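You operate a simulated robot arm through the tools that you are given. There is no shell and no other tool.

The job below is to be done with a simulated robot arm. You get a single attempt, and the scene is never put back.

JOB
Label the plain cream box CABLES and put it in the drawer marked BOXES.
Fine: choose the word with NEXT, print one label, stick it on the lid; shut the drawer. Where these are worked on the way, their far stop is far enough and under half their travel is too little: cabinet drawer marked boxes.

Only the result counts: the job must be done as asked and must still hold three seconds after the hand-in. Knocking over, shifting, dropping, spilling or breaking anything else fails it. Lids that push on must go on centred and level and be pressed home; caps that screw on are set level and turned clockwise until they are tight.

ROBOT AND FRAMES
A 7-joint arm with a two-finger parallel gripper, fixed in place. Base frame: the origin is on the floor under the middle of its stand, x ahead of it, y to its left, z up. Readings come in cm, degrees, newtons and seconds.
It reaches about 124.7 cm from its shoulder. Its first joint turns from -132.0 to 132.0 degrees. Payload 3.91 kg.
The TCP is the grasp point between the finger pads, 3 cm short of the fingertips. In the tool frame z runs along the fingers and y along their closing line. The gripper opens to 11 cm. The fingers are 2 cm wide and 1 cm thick; the gripper's body (4.8 by 11.2 cm) begins 5.5 cm behind the TCP.
Orientation is that of the tool frame in the base frame, as a unit quaternion [w, x, y, z]. With the fingers straight down and closing along the base's y, the tool's x points along the base's -x, its y along +y and its z along -z.

CONTROLS
- The arm moves only by the tool apply_moves. Its argument "deltas" is a list of rows, each a list of 7 numbers: the shift along the base's x, y, z in cm, then the turn, a rotation vector about the base's x, y, z in degrees, then the finger opening in cm, from 0 to 11. In form: [[tx, ty, tz, wx, wy, wz, grip], ...]. A call has 1 to 20 rows; each row shifts and turns the commanded pose from where the row before left it. Each row takes 0.2 s and may step no farther than 5 cm and 8.6 degrees from the row before; otherwise, or with a gripper value out of range, the whole call is refused. A pose out of reach is approached as far as the arm can. The call stops where the force on the tool passes 40 N (or 10 N more than at its start, if that is more) or the arm is blocked; 0.2 s more then pass. The fingers move at their own pace (about 10.8 cm/s each) and stop on an object; they squeeze with about 22 N. The grip force told is the motor's: it shows also when the fingers shut on nothing. Time passes only in rows, and 0.2 s behind the last, so rows that do not move let the fingers close. It gives the time, the measured TCP pose, the force on the tool (base axes), the opening and the grip force at its end, in the units of the frame above (readings bear some noise), with the torque about the TCP (base axes, N m) and any sound that the robot's microphone picked up.
- Cameras (640 x 400 px; columns grow to the right, rows downward): "scene" is fixed at [40.01, -65.13, 138.8]; the picture's right is [1.00, -0.05, 0.00], its down [-0.01, -0.28, -0.96] and it looks along [0.04, 0.96, -0.28] (base axes); focal length 311 px, centre (320, 200). "wrist" rides on the gripper at [7.2, 1.7, -10.3] in the tool frame; the picture's right is [-0.23, 0.97, 0.00], its down [-0.76, -0.18, -0.62] and it looks along [-0.61, -0.14, 0.78] (tool axes); focal length 222 px, centre (320, 200). There is no depth. A picture from a camera that has moved, and an enlarged one, comes with that camera's place and axes in the base frame and with its lens.
- grab_frame(camera): a new picture of that camera. It takes no simulated time.
- inspect(camera, box): a new picture of the part [left, top, right, bottom] of that camera's present view, enlarged. It takes no simulated time.
- finish_job(): hands the job in; it is judged then, once.

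Nothing tells you positions but the pictures and the camera data. Unless the task says otherwise, let go and move clear before handing in.

The tools are called after "Request:" by a JSON object that holds its "api" and its "payload". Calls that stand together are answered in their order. apply_moves: Moves the arm, as the interface text tells. Its arguments: {"type":"object","properties":{"deltas":{"type":"array"}},"required":["deltas"]} The other tools are called the same way: grab_frame (camera) takes a picture; inspect (camera, box) takes an enlarged picture of a part of a camera's view; finish_job () hands the job in.

At the start:

```text
t: 0.0
tool_pos: [31.08, 63.88, 108.0]
orientation: [0.0, 0.0, 1.0, 0.0]
ft_force: [0.5, -0.5, -0.3]
wrist_torque: [0.0, -0.02, 0.0]
grip_width: 11.0
grasp_force: 0.0
```

scene: 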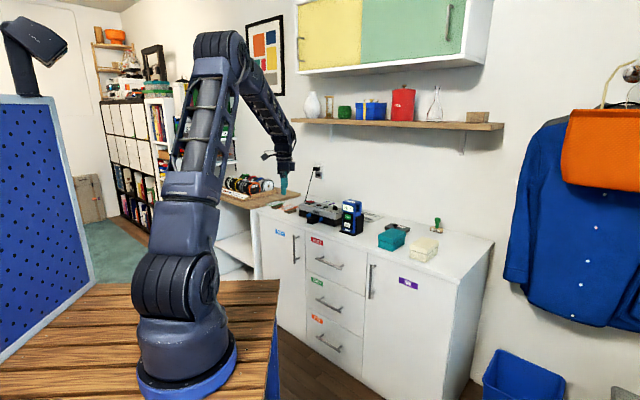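
wrist: 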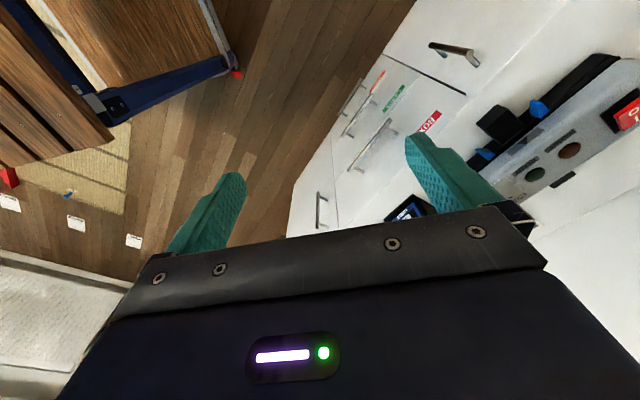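

I see a white cabinet with three drawers, a label printer and boxes on its top, near x 30-90, y 70-100. I'll enlarge several parts to read the labels and find the cream box and printer.

Request:
{"api": "inspect", "payload": {"camera": "scene", "box": [240, 170, 400, 270]}}

Request:
{"api": "inspect", "payload": {"camera": "scene", "box": [340, 200, 500, 300]}}

Request:
{"api": "inspect", "payload": {"camera": "scene", "box": [250, 220, 410, 380]}}

Request:
{"api": "inspect", "payload": {"camera": "wrist", "box": [300, 40, 640, 260]}}

```text
4.00 times, centred on (320, 220) of scene
camera zoom: at [40.01, -65.13, 138.8], right [1.0, -0.05, 0.0], down [-0.01, -0.28, -0.96], along [0.04, 0.96, -0.28], focal length 1245 px, centre (320, 120)
```

zoom: 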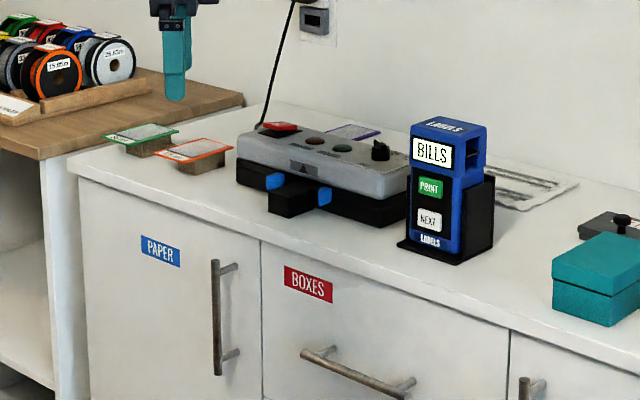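

```text
4.00 times, centred on (420, 250) of scene
camera zoom: at [40.01, -65.13, 138.8], right [1.0, -0.05, 0.0], down [-0.01, -0.28, -0.96], along [0.04, 0.96, -0.28], focal length 1245 px, centre (-80, 0)
```

zoom: 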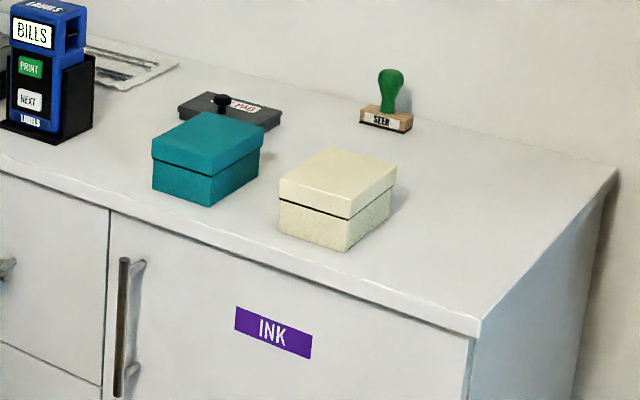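

```text
2.50 times, centred on (330, 300) of scene
camera zoom: at [40.01, -65.13, 138.8], right [1.0, -0.05, 0.0], down [-0.01, -0.28, -0.96], along [0.04, 0.96, -0.28], focal length 778 px, centre (295, -50)
```

zoom: 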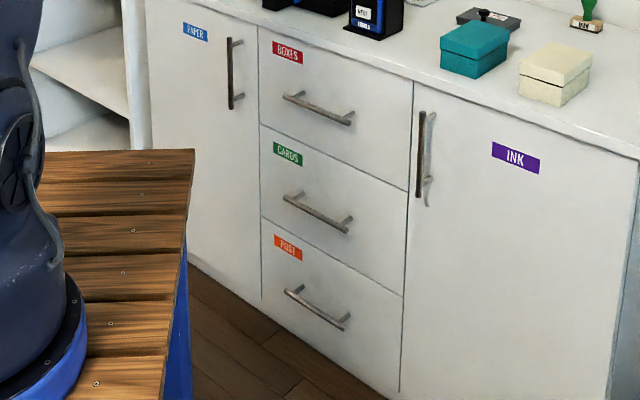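

```text
1.82 times, centred on (470, 150) of wrist
camera zoom: at [23.8, 65.33, 118.4], right [0.23, 0.97, 0.0], down [0.76, -0.18, 0.62], along [0.61, -0.14, -0.78], focal length 404 px, centre (47, 291)
```

zoom: 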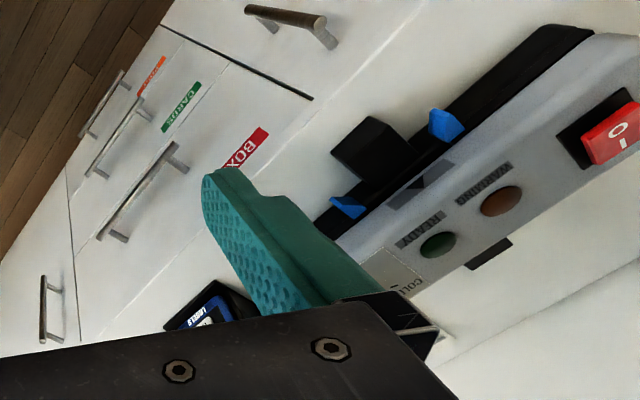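

The drawer marked BOXES is the top one in the middle column. The blue label printer stands at about (62, 79), and the plain cream box at about (88, 49). The cabinet front runs at 45 degrees, so I'll turn the wrist to face it and look again.

Request:
{"api": "apply_moves", "payload": {"deltas": [[1, -2, 1, 0, 0, 7.5, 11], [1, -2, 1, 0, 0, 7.5, 11], [1, -2, 1, 0, 0, 7.5, 11], [1, -2, 1, 0, 0, 7.5, 11], [1, -2, 1, 0, 0, 7.5, 11], [1, -2, 1, 0, 0, 7.5, 11]]}}

Request:
{"api": "grab_frame", "payload": {"camera": "wrist"}}

Request:
{"api": "grab_frame", "payload": {"camera": "scene"}}

```text
t: 1.4
tool_pos: [36.89, 51.74, 114.03]
orientation: [0.001, -0.384, 0.923, 0.0]
ft_force: [0.3, 1.0, 0.3]
wrist_torque: [-0.03, -0.04, 0.0]
grip_width: 11.0
grasp_force: 0.0
```

```text
taken
camera wrist: at [30.7, 47.65, 124.43], right [-0.53, 0.85, 0.0], down [0.66, 0.41, 0.62], along [0.53, 0.33, -0.78], focal length 222 px, centre (320, 200)
```

wrist: 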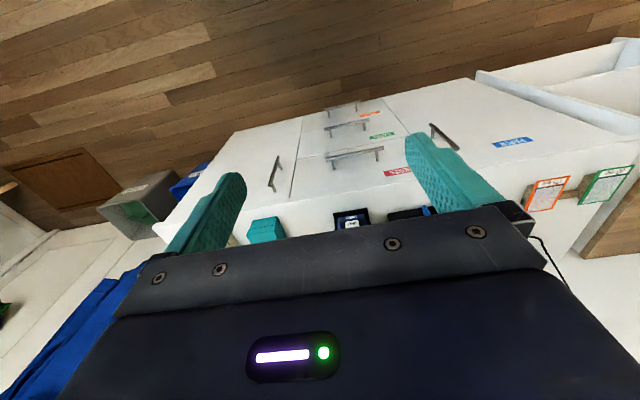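

```text
taken
```

scene: 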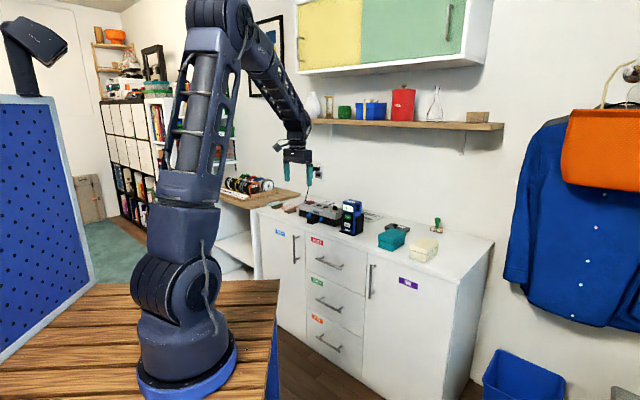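

The view is blocked by the gripper from this angle. I'll turn the tool so the fingers point horizontally at the cabinet with the camera beside or above, first by yawing and then by tilting.

Request:
{"api": "apply_moves", "payload": {"deltas": [[0, 0, 0, 0, 0, -8.2, 11], [0, 0, 0, 0, 0, -8.2, 11], [0, 0, 0, 0, 0, -8.2, 11], [0, 0, 0, 0, 0, -8.2, 11], [0, 0, 0, 0, 0, -8.2, 11], [0, 0, 0, 0, 0, -8.2, 11], [0, 0, 0, 0, 0, -8.2, 11], [0, 0, 0, 0, 0, -8.2, 11], [0, 0, 0, 0, 0, -8.2, 11], [0, 0, 0, 0, 0, -8.2, 11], [0, 0, 0, 0, 0, -8.0, 11]]}}

Request:
{"api": "grab_frame", "payload": {"camera": "wrist"}}

```text
t: 3.8
tool_pos: [37.09, 51.86, 113.94]
orientation: [0.0, 0.383, 0.924, -0.001]
ft_force: [-0.2, -0.5, -0.6]
wrist_torque: [0.03, 0.01, 0.0]
grip_width: 11.0
grasp_force: 0.1
```

```text
taken
camera wrist: at [33.12, 58.0, 124.4], right [0.85, 0.53, 0.0], down [0.41, -0.67, 0.62], along [0.33, -0.53, -0.78], focal length 222 px, centre (320, 200)
```

wrist: 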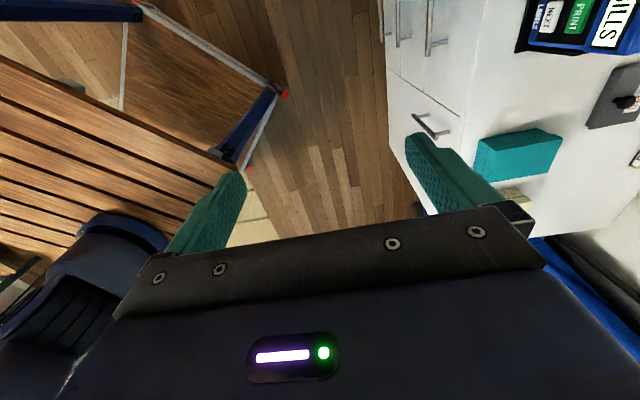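

Yaw worked. Now I tilt the tool up to horizontal, facing the cabinet.

Request:
{"api": "apply_moves", "payload": {"deltas": [[0, 0, 0, 5.785, -5.785, 0, 11], [0, 0, 0, 5.785, -5.785, 0, 11], [0, 0, 0, 5.785, -5.785, 0, 11], [0, 0, 0, 5.785, -5.785, 0, 11], [0, 0, 0, 5.785, -5.785, 0, 11], [0, 0, 0, 5.785, -5.785, 0, 11], [0, 0, 0, 5.785, -5.785, 0, 11], [0, 0, 0, 5.785, -5.785, 0, 11], [0, 0, 0, 5.785, -5.785, 0, 11], [0, 0, 0, 5.785, -5.785, 0, 11], [0, 0, 0, 5.785, -5.785, 0, 11]]}}

Request:
{"api": "grab_frame", "payload": {"camera": "wrist"}}

Request:
{"api": "grab_frame", "payload": {"camera": "scene"}}

```text
t: 6.2
tool_pos: [42.4, 58.86, 114.44]
orientation: [0.196, 0.302, 0.769, 0.529]
ft_force: [-0.5, 0.1, 0.0]
wrist_torque: [-0.06, 0.0, 0.02]
grip_width: 11.0
grasp_force: 0.0
out of reach, approached as far as the arm can: row 6, 7, 8, 9, 10
```

```text
taken
camera wrist: at [31.11, 56.85, 120.11], right [0.42, 0.1, 0.9], down [0.13, -0.99, 0.05], along [0.9, 0.1, -0.43], focal length 222 px, centre (320, 200)
```

wrist: 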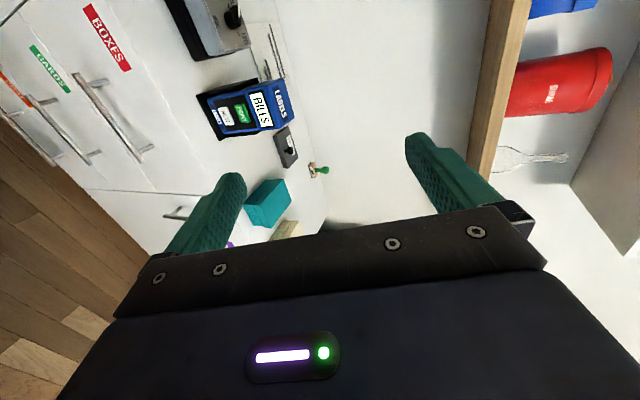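

```text
taken
```

scene: 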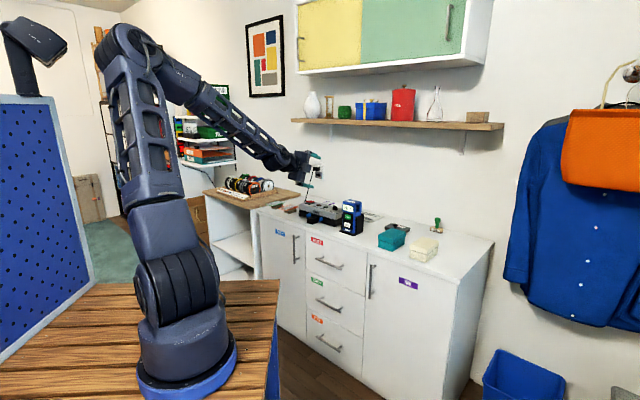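

The tilt stopped short because the pose was too close to the body. I'll move the command forward toward the cabinet, which should let it reach the full orientation.

Request:
{"api": "apply_moves", "payload": {"deltas": [[2, 2, -1, 0, 0, 0, 11], [2, 2, -1, 0, 0, 0, 11], [2, 2, -1, 0, 0, 0, 11], [2, 2, -1, 0, 0, 0, 11], [0, 0, 0, 0, 0, 0, 11]]}}

Request:
{"api": "grab_frame", "payload": {"camera": "wrist"}}

```text
t: 7.4
tool_pos: [50.47, 66.87, 110.53]
orientation: [0.195, 0.302, 0.769, 0.528]
ft_force: [0.6, 0.2, -0.9]
wrist_torque: [0.0, 0.0, 0.02]
grip_width: 11.0
grasp_force: 0.1
```

```text
taken
camera wrist: at [39.14, 64.87, 116.13], right [0.42, 0.1, 0.9], down [0.13, -0.99, 0.05], along [0.9, 0.1, -0.43], focal length 222 px, centre (320, 200)
```

wrist: 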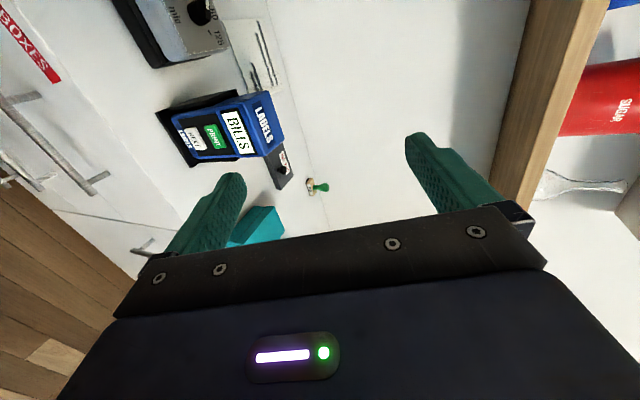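

I can now see the printer clearly. I'll enlarge it to find where the label comes out.

Request:
{"api": "inspect", "payload": {"camera": "wrist", "box": [140, 60, 340, 260]}}

Request:
{"api": "inspect", "payload": {"camera": "scene", "box": [320, 180, 400, 250]}}

```text
2.00 times, centred on (240, 160) of wrist
camera zoom: at [39.14, 64.87, 116.13], right [0.42, 0.1, 0.9], down [0.13, -0.99, 0.05], along [0.9, 0.1, -0.43], focal length 444 px, centre (480, 280)
```

zoom: 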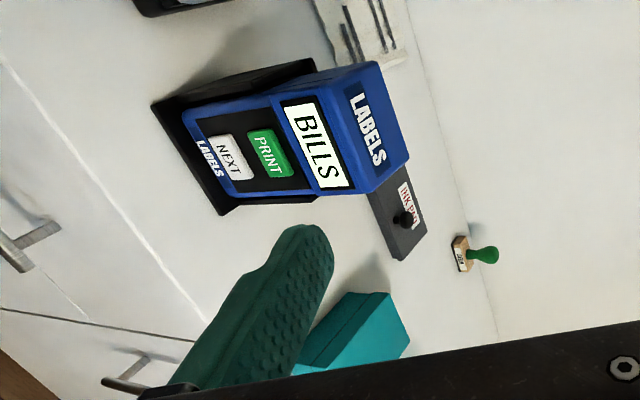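

```text
5.71 times, centred on (360, 215) of scene
camera zoom: at [40.01, -65.13, 138.8], right [1.0, -0.05, 0.0], down [-0.01, -0.28, -0.96], along [0.04, 0.96, -0.28], focal length 1779 px, centre (91, 114)
```

zoom: 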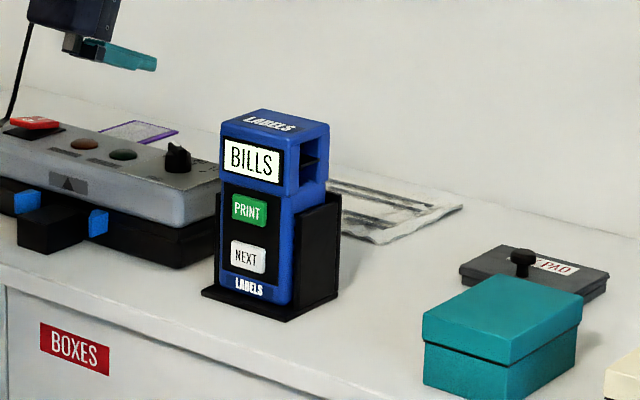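

The NEXT button sits at about (59.8, 75.2, 84.9) and PRINT at about (59.7, 75.1, 89.1), with the printer facing the robot at 45 degrees. I'll close the fingers, level the tool and come down in front of NEXT.

Request:
{"api": "apply_moves", "payload": {"deltas": [[-0.4, -0.6, -4, 0, 0, 0, 0], [-0.4, -0.6, -4, 0, 0, 0, 0], [0, 0, -4, 4.95, -4.95, 0, 0], [0, 0, -4, 4.95, -4.95, 0, 0], [0, 0, -4, 4.95, -4.95, 0, 0], [0, 0, 0, 0, 0, 0, 0]]}}

Request:
{"api": "grab_frame", "payload": {"camera": "wrist"}}

Request:
{"api": "grab_frame", "payload": {"camera": "scene"}}

```text
t: 8.8
tool_pos: [49.64, 65.6, 90.53]
orientation: [0.252, 0.255, 0.662, 0.658]
ft_force: [-0.7, 0.1, -1.0]
wrist_torque: [-0.03, 0.02, 0.0]
grip_width: 0.0
grasp_force: 22.4
```

```text
taken
camera wrist: at [37.37, 62.66, 92.41], right [0.18, -0.15, 0.97], down [0.15, -0.97, -0.17], along [0.97, 0.17, -0.15], focal length 222 px, centre (320, 200)
```

wrist: 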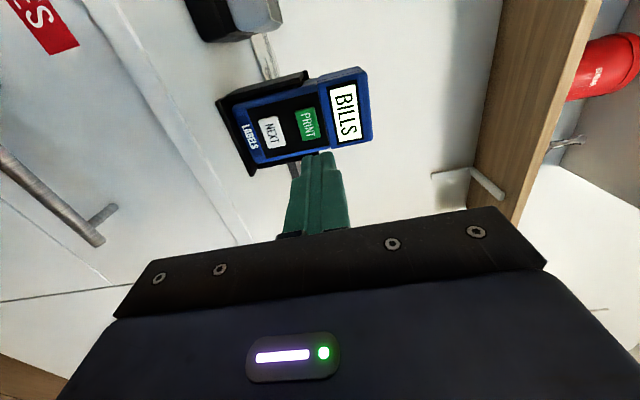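

```text
taken
```

scene: 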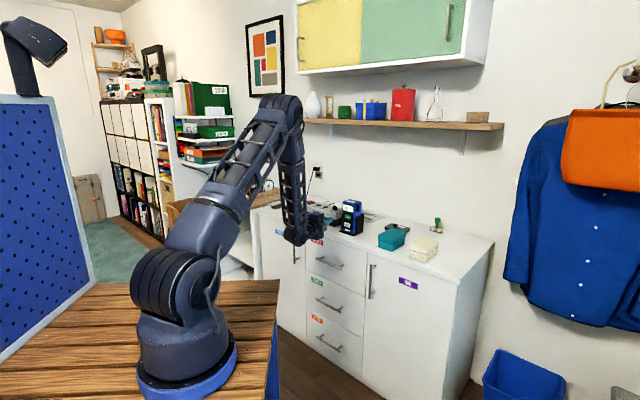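

The tool is level and the second view confirms NEXT at (59.8, 75.3, 84.75). I'll line up with it and approach to about 2 cm away.

Request:
{"api": "apply_moves", "payload": {"deltas": [[0.4, -0.36, -2.9, 0, 0, 0, 0], [0.4, -0.36, -2.9, 0, 0, 0, 0], [2.0, 2.23, 0, 0, 0, 0, 0], [2.0, 2.23, 0, 0, 0, 0, 0], [2.0, 2.23, 0, 0, 0, 0, 0], [0, 0, 0, 0, 0, 0, 0]]}}

Request:
{"api": "grab_frame", "payload": {"camera": "wrist"}}

Request:
{"api": "inspect", "payload": {"camera": "scene", "box": [280, 170, 400, 260]}}

```text
t: 10.2
tool_pos: [56.63, 71.66, 84.62]
orientation: [0.252, 0.255, 0.663, 0.658]
ft_force: [-1.0, -0.5, -0.3]
wrist_torque: [-0.01, -0.02, 0.0]
grip_width: 0.0
grasp_force: 21.8
```

```text
taken
camera wrist: at [44.31, 68.73, 86.58], right [0.18, -0.15, 0.97], down [0.15, -0.97, -0.17], along [0.97, 0.17, -0.15], focal length 222 px, centre (320, 200)
```

wrist: 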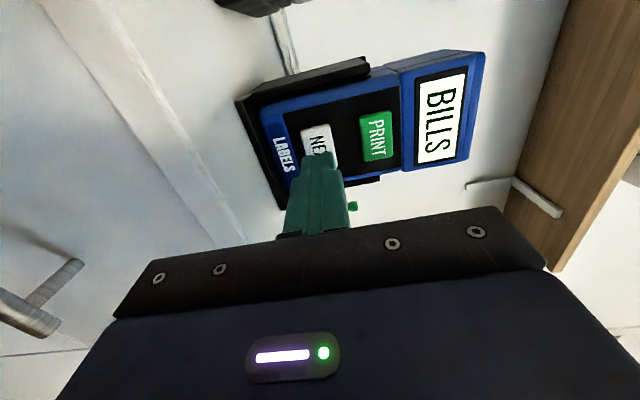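

```text
4.44 times, centred on (340, 215) of scene
camera zoom: at [40.01, -65.13, 138.8], right [1.0, -0.05, 0.0], down [-0.01, -0.28, -0.96], along [0.04, 0.96, -0.28], focal length 1384 px, centre (231, 133)
```

zoom: 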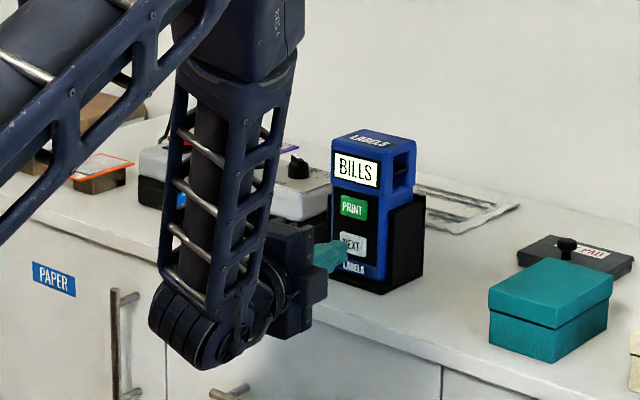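

The fingertip is lined up with NEXT and about 1.8 cm away. I'll push forward slowly, then look at the display.

Request:
{"api": "apply_moves", "payload": {"deltas": [[0.335, 0.372, 0, 0, 0, 0, 0], [0.335, 0.372, 0, 0, 0, 0, 0], [0.335, 0.372, 0, 0, 0, 0, 0], [0.2, 0.22, 0, 0, 0, 0, 0]]}}

Request:
{"api": "inspect", "payload": {"camera": "scene", "box": [320, 180, 400, 250]}}

```text
t: 11.2
tool_pos: [57.64, 72.93, 84.54]
orientation: [0.251, 0.255, 0.663, 0.658]
ft_force: [0.4, -1.4, -0.1]
wrist_torque: [0.02, 0.01, -0.02]
grip_width: 0.0
grasp_force: 22.0
```

```text
5.71 times, centred on (360, 215) of scene
camera zoom: at [40.01, -65.13, 138.8], right [1.0, -0.05, 0.0], down [-0.01, -0.28, -0.96], along [0.04, 0.96, -0.28], focal length 1779 px, centre (91, 114)
```

zoom: 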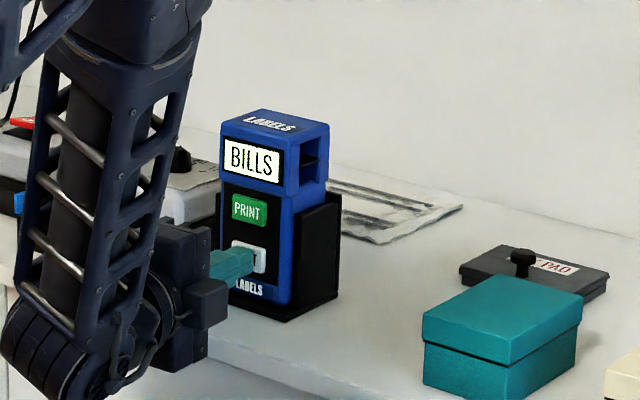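

Nearly touching and no click yet. I'll keep going in 2 mm steps.

Request:
{"api": "apply_moves", "payload": {"deltas": [[0.134, 0.149, 0, 0, 0, 0, 0], [0.134, 0.149, 0, 0, 0, 0, 0]]}}

Request:
{"api": "inspect", "payload": {"camera": "scene", "box": [320, 180, 400, 250]}}

```text
t: 11.8
tool_pos: [57.94, 73.18, 84.57]
orientation: [0.252, 0.255, 0.663, 0.658]
ft_force: [-3.0, -0.8, 1.0]
wrist_torque: [0.0, -0.02, 0.02]
grip_width: 0.0
grasp_force: 21.7
heard: click
```

```text
5.71 times, centred on (360, 215) of scene
camera zoom: at [40.01, -65.13, 138.8], right [1.0, -0.05, 0.0], down [-0.01, -0.28, -0.96], along [0.04, 0.96, -0.28], focal length 1779 px, centre (91, 114)
```

zoom: 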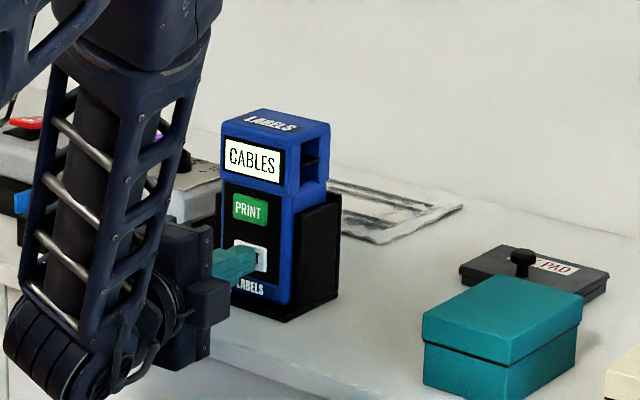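

The display now reads CABLES after one click. I'll back off, rise to PRINT and press it once.

Request:
{"api": "apply_moves", "payload": {"deltas": [[-1.4, -1.56, 0, 0, 0, 0, 0], [0, 0, 2.2, 0, 0, 0, 0], [0, 0, 2.2, 0, 0, 0, 0], [0, 0, 0, 0, 0, 0, 0]]}}

Request:
{"api": "inspect", "payload": {"camera": "scene", "box": [320, 180, 400, 250]}}

Request:
{"api": "grab_frame", "payload": {"camera": "wrist"}}

```text
t: 12.8
tool_pos: [56.62, 71.69, 88.95]
orientation: [0.251, 0.255, 0.664, 0.657]
ft_force: [0.3, 0.2, -1.0]
wrist_torque: [0.01, -0.01, -0.06]
grip_width: 0.01
grasp_force: 21.8
```

```text
5.71 times, centred on (360, 215) of scene
camera zoom: at [40.01, -65.13, 138.8], right [1.0, -0.05, 0.0], down [-0.01, -0.28, -0.96], along [0.04, 0.96, -0.28], focal length 1779 px, centre (91, 114)
```

zoom: 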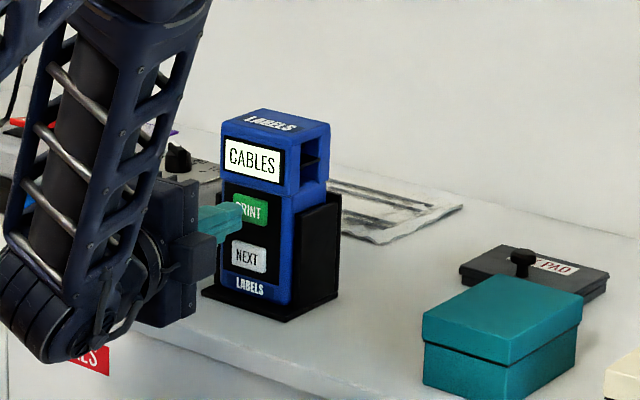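

```text
taken
camera wrist: at [44.29, 68.84, 90.96], right [0.18, -0.15, 0.97], down [0.15, -0.97, -0.17], along [0.97, 0.17, -0.15], focal length 222 px, centre (320, 200)
```

wrist: 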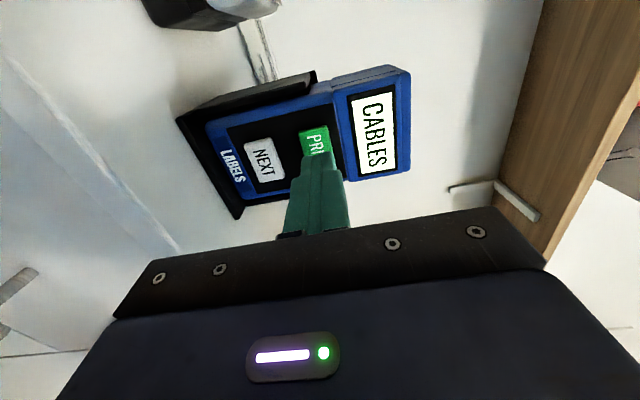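

Aligned with PRINT. Pushing in gently now.

Request:
{"api": "apply_moves", "payload": {"deltas": [[0.335, 0.372, 0, 0, 0, 0, 0], [0.335, 0.372, 0, 0, 0, 0, 0], [0.335, 0.372, 0, 0, 0, 0, 0]]}}

```text
t: 13.6
tool_pos: [57.55, 72.84, 89.06]
orientation: [0.252, 0.255, 0.663, 0.657]
ft_force: [0.0, 0.1, -0.5]
wrist_torque: [0.0, 0.0, -0.02]
grip_width: 0.0
grasp_force: 21.6
```

No contact yet. I'll take two more small steps.

Request:
{"api": "apply_moves", "payload": {"deltas": [[0.134, 0.149, 0, 0, 0, 0, 0], [0.134, 0.149, 0, 0, 0, 0, 0]]}}

Request:
{"api": "inspect", "payload": {"camera": "scene", "box": [320, 180, 400, 250]}}

```text
t: 14.2
tool_pos: [57.7, 73.26, 89.03]
orientation: [0.252, 0.255, 0.663, 0.658]
ft_force: [-0.8, -0.7, 0.2]
wrist_torque: [-0.01, -0.01, -0.03]
grip_width: 0.0
grasp_force: 21.4
```

```text
5.71 times, centred on (360, 215) of scene
camera zoom: at [40.01, -65.13, 138.8], right [1.0, -0.05, 0.0], down [-0.01, -0.28, -0.96], along [0.04, 0.96, -0.28], focal length 1779 px, centre (91, 114)
```

zoom: 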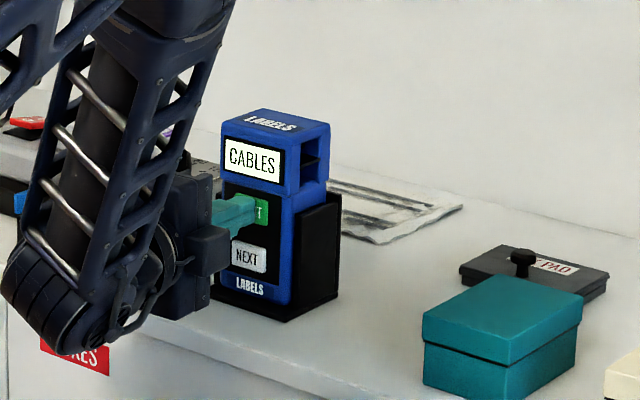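

No click yet, so I'll go one or two more small steps.

Request:
{"api": "apply_moves", "payload": {"deltas": [[0.134, 0.149, 0, 0, 0, 0, 0]]}}

Request:
{"api": "inspect", "payload": {"camera": "scene", "box": [320, 180, 400, 250]}}

```text
t: 14.6
tool_pos: [57.94, 73.3, 89.11]
orientation: [0.252, 0.255, 0.663, 0.657]
ft_force: [-1.7, -2.2, 0.1]
wrist_torque: [0.01, -0.01, -0.03]
grip_width: 0.0
grasp_force: 21.8
heard: click
```

```text
5.71 times, centred on (360, 215) of scene
camera zoom: at [40.01, -65.13, 138.8], right [1.0, -0.05, 0.0], down [-0.01, -0.28, -0.96], along [0.04, 0.96, -0.28], focal length 1779 px, centre (91, 114)
```

zoom: 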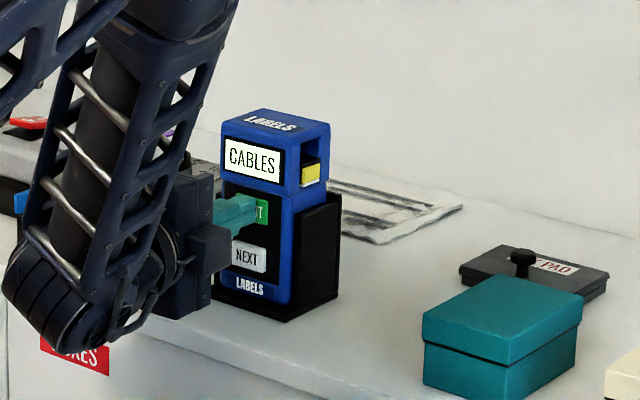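

PRINT clicked once, and a yellow label has appeared in the slot on the printer's right side. I'll back off and look at it closely.

Request:
{"api": "apply_moves", "payload": {"deltas": [[-2, -2.23, 0, 0, 0, 0, 0], [-2, -2.23, 0, 0, 0, 0, 0], [-2, -2.23, 2, 0, 0, 0, 0], [0, 0, 0, 0, 0, 0, 0]]}}

Request:
{"api": "inspect", "payload": {"camera": "scene", "box": [340, 190, 380, 240]}}

Request:
{"api": "inspect", "payload": {"camera": "wrist", "box": [180, 40, 420, 220]}}

```text
t: 15.6
tool_pos: [52.09, 66.7, 91.06]
orientation: [0.252, 0.255, 0.663, 0.657]
ft_force: [-0.2, 0.3, 0.7]
wrist_torque: [-0.01, 0.01, -0.01]
grip_width: 0.0
grasp_force: 22.2
```

```text
8.00 times, centred on (360, 215) of scene
camera zoom: at [40.01, -65.13, 138.8], right [1.0, -0.05, 0.0], down [-0.01, -0.28, -0.96], along [0.04, 0.96, -0.28], focal length 2490 px, centre (0, 80)
```

zoom: 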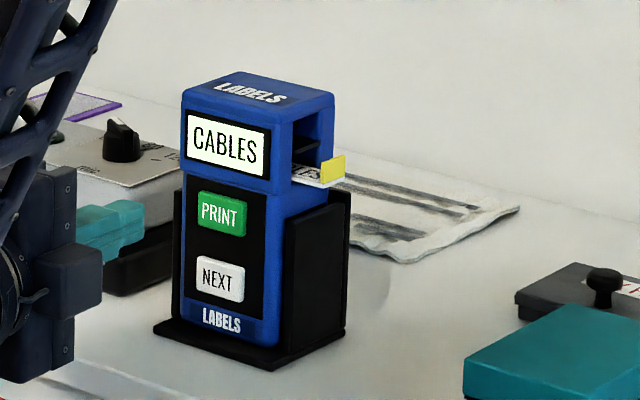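

```text
2.22 times, centred on (300, 130) of wrist
camera zoom: at [39.77, 63.7, 93.0], right [0.18, -0.15, 0.97], down [0.15, -0.97, -0.17], along [0.97, 0.17, -0.15], focal length 494 px, centre (364, 356)
```

zoom: 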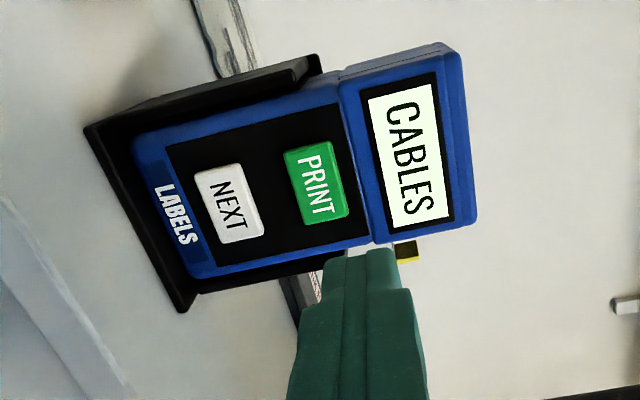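

The label lies flat in the slot with an upright yellow pull tab on its outer end, at about (66.1, 73.75, 92.4). I'll turn the fingers downward with the camera on the front side so I can grip the tab from above.

Request:
{"api": "apply_moves", "payload": {"deltas": [[0, 0, 2, -6.07, 5.474, 0, 1], [0, 0, 2, -6.07, 5.474, 0, 1], [0, 0, 2, -6.07, 5.474, 0, 1], [0, 0, 2, -6.07, 5.474, 0, 1], [0, 0, 2, -6.07, 5.474, 0, 1], [0, 0, 2, -6.07, 5.474, 0, 1], [0, 0, 2, -6.07, 5.474, 0, 1], [0, 0, 2, -6.07, 5.474, 0, 1], [0, 0, 2, -6.07, 5.474, 0, 1], [0, 0, 2, -6.07, 5.474, 0, 1], [0, 0, 2, -6.07, 5.474, 0, 1]]}}

Request:
{"api": "apply_moves", "payload": {"deltas": [[0, 0, 0, 0, 0, 7.91, 1], [0, 0, 0, 0, 0, 7.91, 1], [0, 0, 0, 0, 0, 7.91, 1], [0, 0, 0, 0, 0, 7.91, 1], [0, 0, 0, 0, 0, 7.91, 1], [0, 0, 0, 0, 0, 7.91, 1], [0, 0, 0, 0, 0, 7.91, 1], [0, 0, 0, 0, 0, 7.91, 1], [0, 0, 0, 0, 0, 7.91, 1], [0, 0, 0, 0, 0, 7.91, 1], [0, 0, 0, 0, 0, 7.91, 1], [0, 0, 0, 0, 0, 0, 1]]}}

Request:
{"api": "grab_frame", "payload": {"camera": "wrist"}}

Request:
{"api": "grab_frame", "payload": {"camera": "scene"}}

```text
t: 18.0
tool_pos: [52.05, 66.61, 113.07]
orientation: [-0.001, 0.358, 0.934, -0.004]
ft_force: [-0.3, 0.8, 0.2]
wrist_torque: [0.0, -0.03, 0.01]
grip_width: 1.0
grasp_force: 0.0
```

```text
t: 20.6
tool_pos: [51.92, 66.66, 112.95]
orientation: [0.001, -0.383, 0.924, -0.003]
ft_force: [0.2, -0.9, -0.3]
wrist_torque: [0.0, -0.01, -0.01]
grip_width: 0.98
grasp_force: 0.1
```

```text
taken
camera wrist: at [45.61, 62.58, 123.5], right [-0.53, 0.85, -0.01], down [0.66, 0.42, 0.62], along [0.53, 0.33, -0.78], focal length 222 px, centre (320, 200)
```

wrist: 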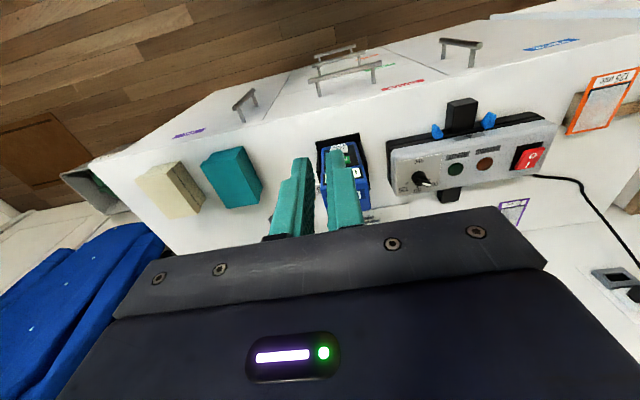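

```text
taken
```

scene: 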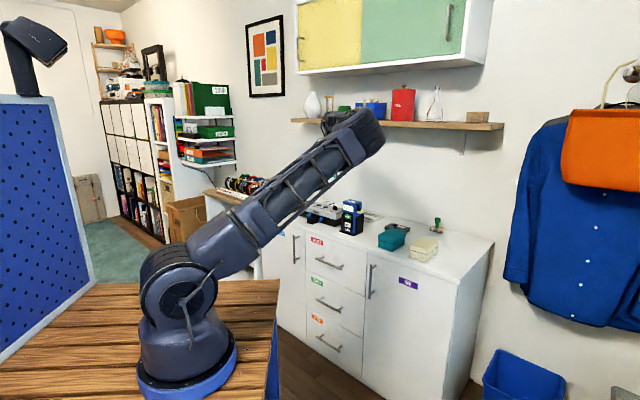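

The tool points down again, and the cream and teal boxes and the printer are in view. I'll enlarge these to measure the box and counter height.

Request:
{"api": "inspect", "payload": {"camera": "wrist", "box": [120, 120, 280, 220]}}

Request:
{"api": "inspect", "payload": {"camera": "scene", "box": [370, 205, 450, 275]}}

```text
4.00 times, centred on (200, 170) of wrist
camera zoom: at [45.61, 62.58, 123.5], right [-0.53, 0.85, -0.01], down [0.66, 0.42, 0.62], along [0.53, 0.33, -0.78], focal length 888 px, centre (800, 320)
```

zoom: 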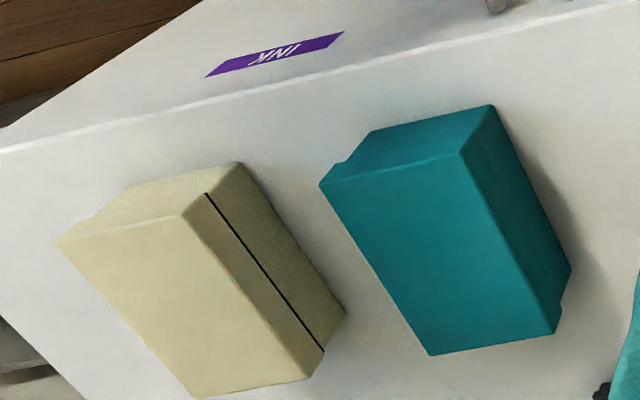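

```text
5.71 times, centred on (410, 240) of scene
camera zoom: at [40.01, -65.13, 138.8], right [1.0, -0.05, 0.0], down [-0.01, -0.28, -0.96], along [0.04, 0.96, -0.28], focal length 1779 px, centre (-194, -29)
```

zoom: 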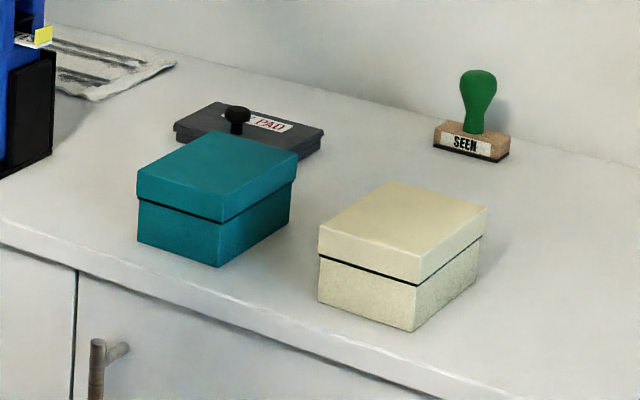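

The cream box lid is about 7.3 by 11.2 cm, centred near (88.2, 50.25), with its top at z 86.2 and the counter near 80.5. Next I go above the yellow tab and look down at it.

Request:
{"api": "apply_moves", "payload": {"deltas": [[3.5, 1.8, 0, 0, 0, 0, 1.5], [3.5, 1.8, 0, 0, 0, 0, 1.5], [3.5, 1.8, 0, 0, 0, 0, 1.5], [3.6, 1.7, 0, 0, 0, 0, 1.5], [0, 0, -3.5, 0, 0, 0, 1.5], [0, 0, -3.5, 0, 0, 0, 1.5], [0, 0, 0, 0, 0, 0, 1.5]]}}

Request:
{"api": "grab_frame", "payload": {"camera": "wrist"}}

Request:
{"api": "grab_frame", "payload": {"camera": "scene"}}

```text
t: 22.2
tool_pos: [66.09, 73.61, 106.03]
orientation: [0.002, -0.382, 0.924, -0.003]
ft_force: [0.4, -0.5, -0.4]
wrist_torque: [0.0, -0.02, -0.02]
grip_width: 1.5
grasp_force: 0.0
```

```text
taken
camera wrist: at [59.71, 69.62, 116.47], right [-0.53, 0.85, -0.01], down [0.66, 0.41, 0.62], along [0.53, 0.32, -0.78], focal length 222 px, centre (320, 200)
```

wrist: 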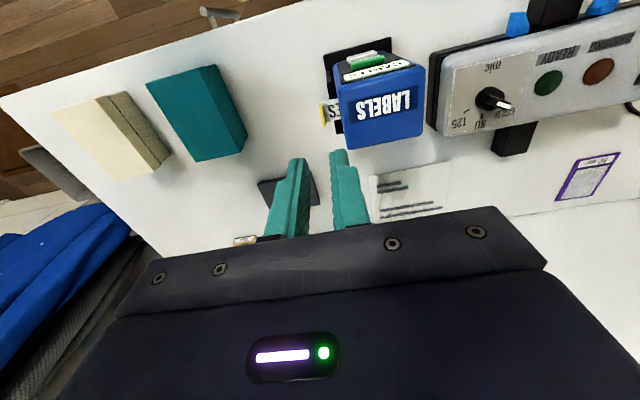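

```text
taken
```

scene: 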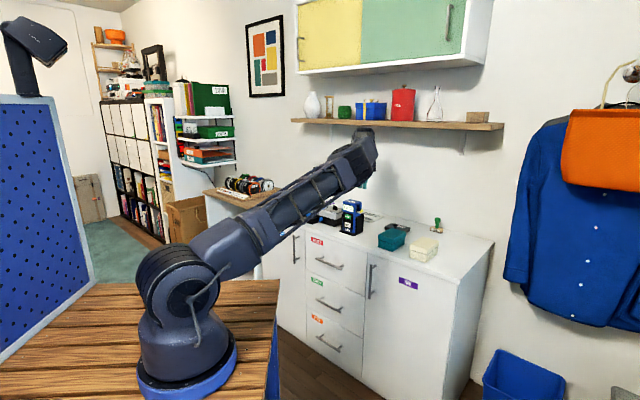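

The label and its yellow tab show at the printer's side. I'll enlarge that to position the fingers precisely.

Request:
{"api": "inspect", "payload": {"camera": "wrist", "box": [260, 60, 420, 190]}}

Request:
{"api": "inspect", "payload": {"camera": "scene", "box": [330, 170, 390, 220]}}

```text
3.08 times, centred on (340, 125) of wrist
camera zoom: at [59.71, 69.62, 116.47], right [-0.53, 0.85, -0.01], down [0.66, 0.41, 0.62], along [0.53, 0.32, -0.78], focal length 684 px, centre (258, 431)
```

zoom: 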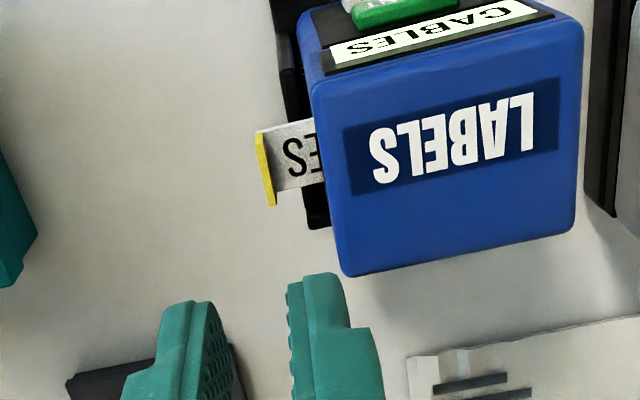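

```text
8.00 times, centred on (360, 195) of scene
camera zoom: at [40.01, -65.13, 138.8], right [1.0, -0.05, 0.0], down [-0.01, -0.28, -0.96], along [0.04, 0.96, -0.28], focal length 2490 px, centre (0, 240)
```

zoom: 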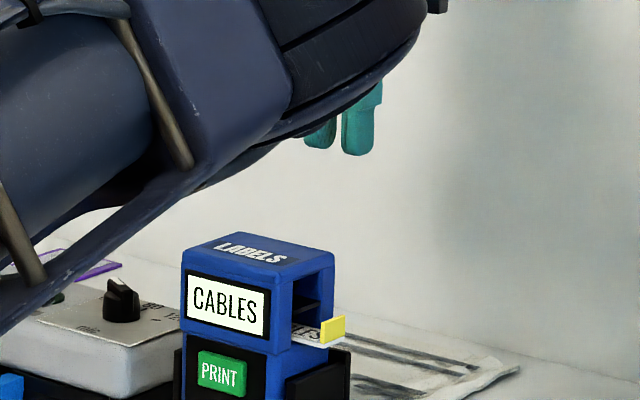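

The tab stands at about (66.1, 73.8), spanning z 91.8 to 93.2, roughly 1.9 cm out from the printer's side. I'll narrow the fingers to 1 cm, set them just outside the printer, descend partway and check.

Request:
{"api": "apply_moves", "payload": {"deltas": [[0.15, 0.0, -2, 0, 0, 0, 1.0], [0, 0.0, -2, 0, 0, 0, 1.0], [0, 0, -2, 0, 0, 0, 1.0], [0, 0, 0, 0, 0, 0, 1.0]]}}

Request:
{"api": "inspect", "payload": {"camera": "wrist", "box": [240, 60, 420, 220]}}

Request:
{"api": "inspect", "payload": {"camera": "scene", "box": [330, 170, 390, 220]}}

```text
t: 23.2
tool_pos: [66.27, 73.59, 99.96]
orientation: [0.002, -0.382, 0.924, -0.003]
ft_force: [0.8, -0.3, -0.3]
wrist_torque: [0.01, 0.03, 0.0]
grip_width: 1.02
grasp_force: 0.1
```

```text
2.50 times, centred on (330, 140) of wrist
camera zoom: at [59.88, 69.64, 110.43], right [-0.53, 0.85, -0.01], down [0.66, 0.41, 0.62], along [0.53, 0.32, -0.78], focal length 555 px, centre (295, 350)
```

zoom: 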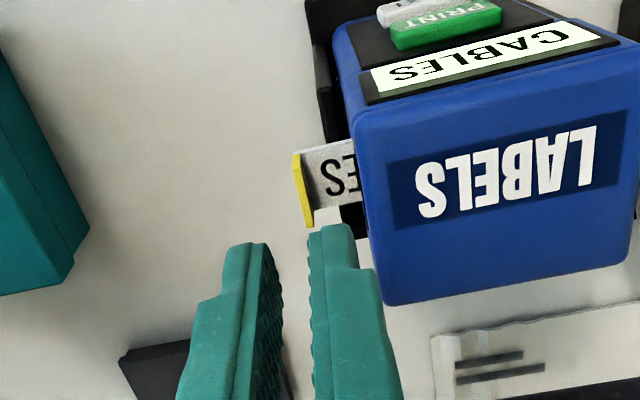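

```text
8.00 times, centred on (360, 195) of scene
camera zoom: at [40.01, -65.13, 138.8], right [1.0, -0.05, 0.0], down [-0.01, -0.28, -0.96], along [0.04, 0.96, -0.28], focal length 2490 px, centre (0, 240)
```

zoom: 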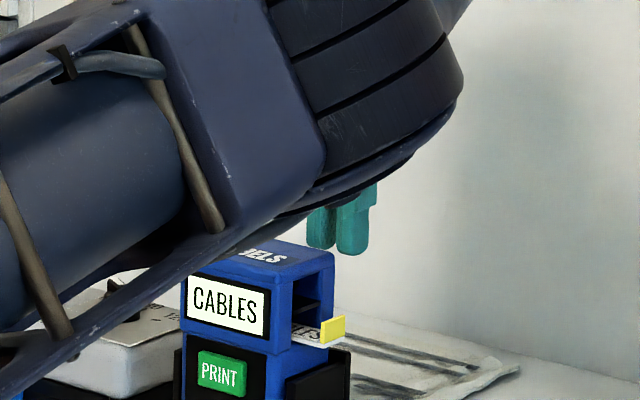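

The tab lies about 0.3 cm toward the printer from the tool axis. I'll shift slightly and descend so the fingertips straddle it just above the label.

Request:
{"api": "apply_moves", "payload": {"deltas": [[-0.11, 0.11, -1.5, 0, 0, 0, 1.0], [0, 0, -1.5, 0, 0, 0, 1.0], [0, 0, -1.0, 0, 0, 0, 1.0]]}}

Request:
{"api": "inspect", "payload": {"camera": "wrist", "box": [240, 80, 400, 220]}}

Request:
{"api": "inspect", "payload": {"camera": "scene", "box": [345, 180, 385, 220]}}

```text
t: 24.0
tool_pos: [66.12, 73.86, 96.06]
orientation: [0.001, -0.382, 0.924, -0.003]
ft_force: [-1.6, 0.0, -0.3]
wrist_torque: [0.01, 0.01, 0.0]
grip_width: 1.01
grasp_force: 0.0
```

```text
2.86 times, centred on (320, 150) of wrist
camera zoom: at [59.72, 69.78, 106.48], right [-0.53, 0.85, -0.01], down [0.66, 0.41, 0.62], along [0.53, 0.32, -0.78], focal length 635 px, centre (320, 343)
```

zoom: 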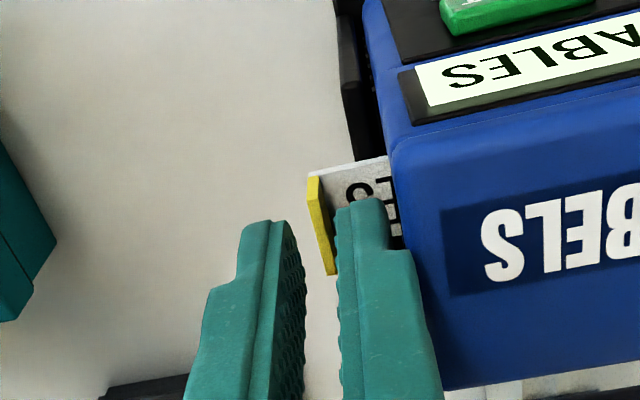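

```text
10.00 times, centred on (365, 200) of scene
camera zoom: at [40.01, -65.13, 138.8], right [1.0, -0.05, 0.0], down [-0.01, -0.28, -0.96], along [0.04, 0.96, -0.28], focal length 3113 px, centre (-130, 200)
```

zoom: 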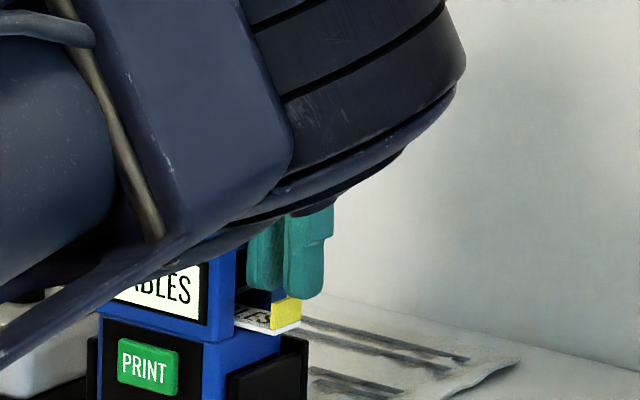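

The tips are level with the tab's top and straddle it, but the finger's thicker part comes close to the printer head. I'll narrow the opening to 0.6 cm and go down only 0.6 cm before closing.

Request:
{"api": "apply_moves", "payload": {"deltas": [[-0.03, 0.03, 0, 0, 0, 0, 0.6], [0, 0, -0.3, 0, 0, 0, 0.6], [0, 0, -0.3, 0, 0, 0, 0.6]]}}

Request:
{"api": "inspect", "payload": {"camera": "wrist", "box": [240, 80, 400, 220]}}

Request:
{"api": "inspect", "payload": {"camera": "scene", "box": [345, 180, 385, 220]}}

```text
t: 24.8
tool_pos: [66.18, 73.83, 95.36]
orientation: [0.001, -0.382, 0.924, -0.003]
ft_force: [0.8, -0.1, -0.1]
wrist_torque: [0.0, -0.01, -0.02]
grip_width: 0.6
grasp_force: 0.2
```

```text
2.86 times, centred on (320, 150) of wrist
camera zoom: at [59.72, 69.83, 105.89], right [-0.53, 0.85, -0.01], down [0.66, 0.41, 0.62], along [0.53, 0.32, -0.78], focal length 635 px, centre (320, 343)
```

zoom: 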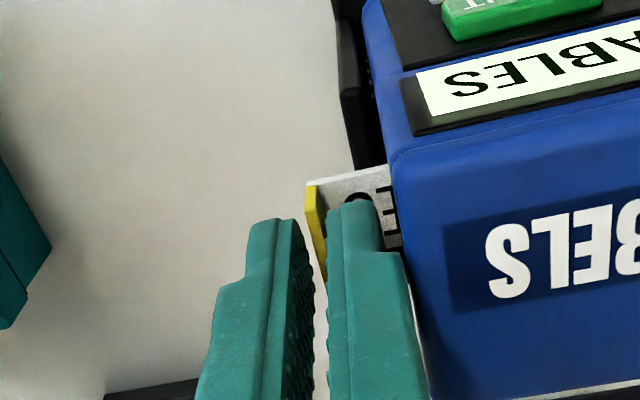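

```text
10.00 times, centred on (365, 200) of scene
camera zoom: at [40.01, -65.13, 138.8], right [1.0, -0.05, 0.0], down [-0.01, -0.28, -0.96], along [0.04, 0.96, -0.28], focal length 3113 px, centre (-130, 200)
```

zoom: 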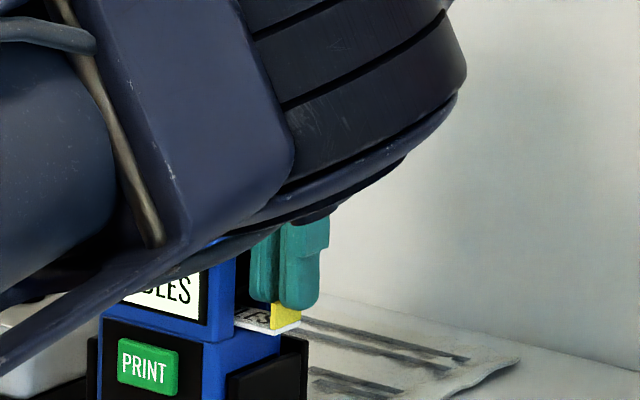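

The tab is between the two fingertips. Closing on it now.

Request:
{"api": "apply_moves", "payload": {"deltas": [[0, 0, 0, 0, 0, 0, 0], [0, 0, 0, 0, 0, 0, 0], [0, 0, 0, 0, 0, 0, 0]]}}

Request:
{"api": "inspect", "payload": {"camera": "wrist", "box": [240, 80, 400, 220]}}

```text
t: 25.6
tool_pos: [66.15, 73.88, 95.42]
orientation: [0.002, -0.381, 0.924, -0.003]
ft_force: [-0.3, -0.8, -0.7]
wrist_torque: [-0.06, -0.04, 0.02]
grip_width: 0.16
grasp_force: 22.2
```

```text
2.86 times, centred on (320, 150) of wrist
camera zoom: at [59.73, 69.83, 105.89], right [-0.53, 0.85, -0.01], down [0.66, 0.41, 0.62], along [0.53, 0.32, -0.78], focal length 635 px, centre (320, 343)
```

zoom: 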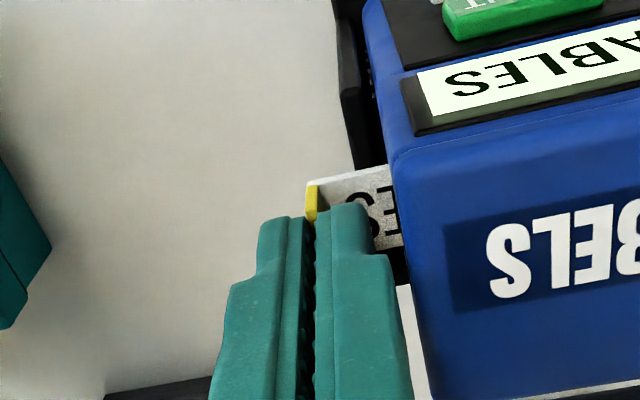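

Gripped: the width reads 0.16 cm, the tab's thickness. Now I pull it straight out of the slot, away from the printer.

Request:
{"api": "apply_moves", "payload": {"deltas": [[0.5, -0.5, 0, 0, 0, 0, 0], [0.7, -0.7, 0, 0, 0, 0, 0], [0.7, -0.7, 0, 0, 0, 0, 0], [0.7, -0.7, 0, 0, 0, 0, 0]]}}

Request:
{"api": "inspect", "payload": {"camera": "wrist", "box": [200, 60, 440, 220]}}

Request:
{"api": "inspect", "payload": {"camera": "scene", "box": [330, 170, 410, 230]}}

```text
t: 26.6
tool_pos: [68.68, 71.27, 95.43]
orientation: [0.002, -0.382, 0.924, -0.004]
ft_force: [-0.4, 0.5, -0.3]
wrist_torque: [0.01, -0.05, -0.01]
grip_width: 0.12
grasp_force: 22.4
```

```text
2.50 times, centred on (320, 140) of wrist
camera zoom: at [62.3, 67.25, 105.85], right [-0.53, 0.85, -0.01], down [0.66, 0.42, 0.62], along [0.53, 0.32, -0.78], focal length 555 px, centre (320, 350)
```

zoom: 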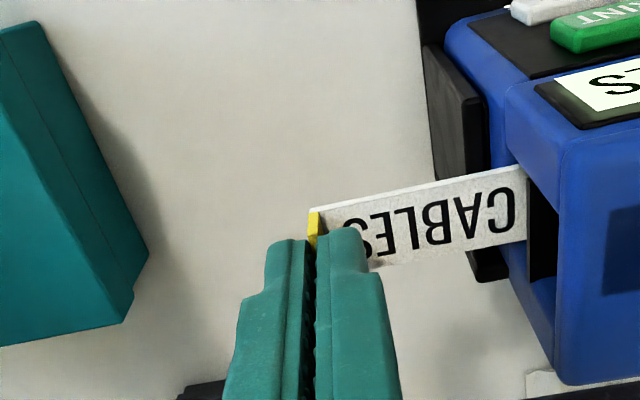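

```text
6.67 times, centred on (370, 200) of scene
camera zoom: at [40.01, -65.13, 138.8], right [1.0, -0.05, 0.0], down [-0.01, -0.28, -0.96], along [0.04, 0.96, -0.28], focal length 2075 px, centre (-13, 200)
```

zoom: 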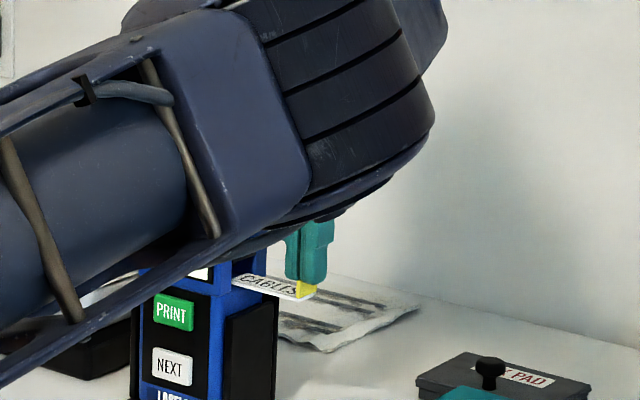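

The label slides out, reading CABLES in full. I'll keep pulling until it is clear, then rise.

Request:
{"api": "apply_moves", "payload": {"deltas": [[0.7, -0.7, 0, 0, 0, 0, 0], [0.7, -0.7, 0, 0, 0, 0, 0], [0.7, -0.7, 0, 0, 0, 0, 0], [0.7, -0.7, 0, 0, 0, 0, 0], [0.7, -0.7, 0, 0, 0, 0, 0]]}}

Request:
{"api": "inspect", "payload": {"camera": "wrist", "box": [200, 60, 440, 220]}}

Request:
{"api": "inspect", "payload": {"camera": "scene", "box": [330, 170, 410, 230]}}

```text
t: 27.8
tool_pos: [72.19, 67.82, 95.34]
orientation: [0.002, -0.381, 0.924, -0.003]
ft_force: [0.3, 0.3, 0.2]
wrist_torque: [-0.01, -0.01, 0.01]
grip_width: 0.13
grasp_force: 21.9
```

```text
2.50 times, centred on (320, 140) of wrist
camera zoom: at [65.86, 63.69, 105.88], right [-0.53, 0.85, -0.01], down [0.66, 0.41, 0.62], along [0.53, 0.32, -0.78], focal length 555 px, centre (320, 350)
```

zoom: 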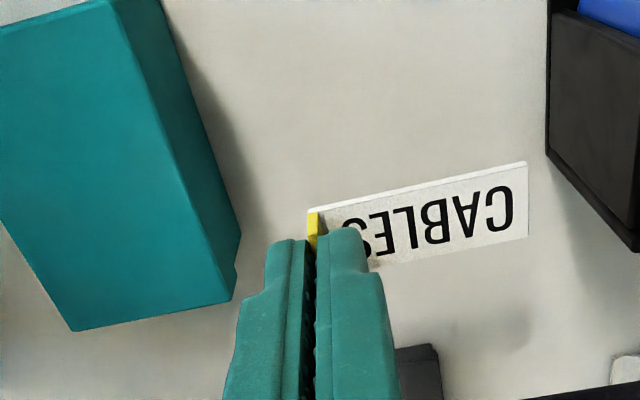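

```text
6.67 times, centred on (370, 200) of scene
camera zoom: at [40.01, -65.13, 138.8], right [1.0, -0.05, 0.0], down [-0.01, -0.28, -0.96], along [0.04, 0.96, -0.28], focal length 2075 px, centre (-13, 200)
```

zoom: 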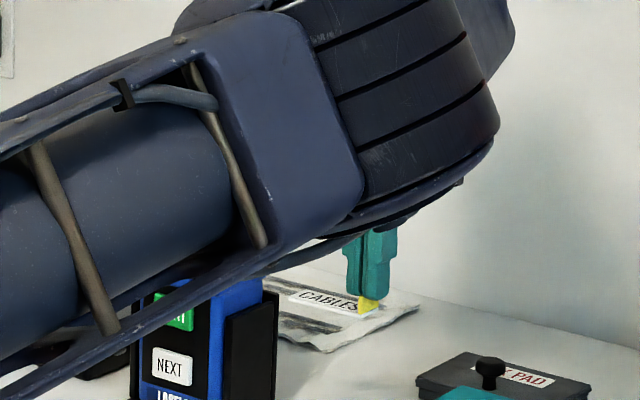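

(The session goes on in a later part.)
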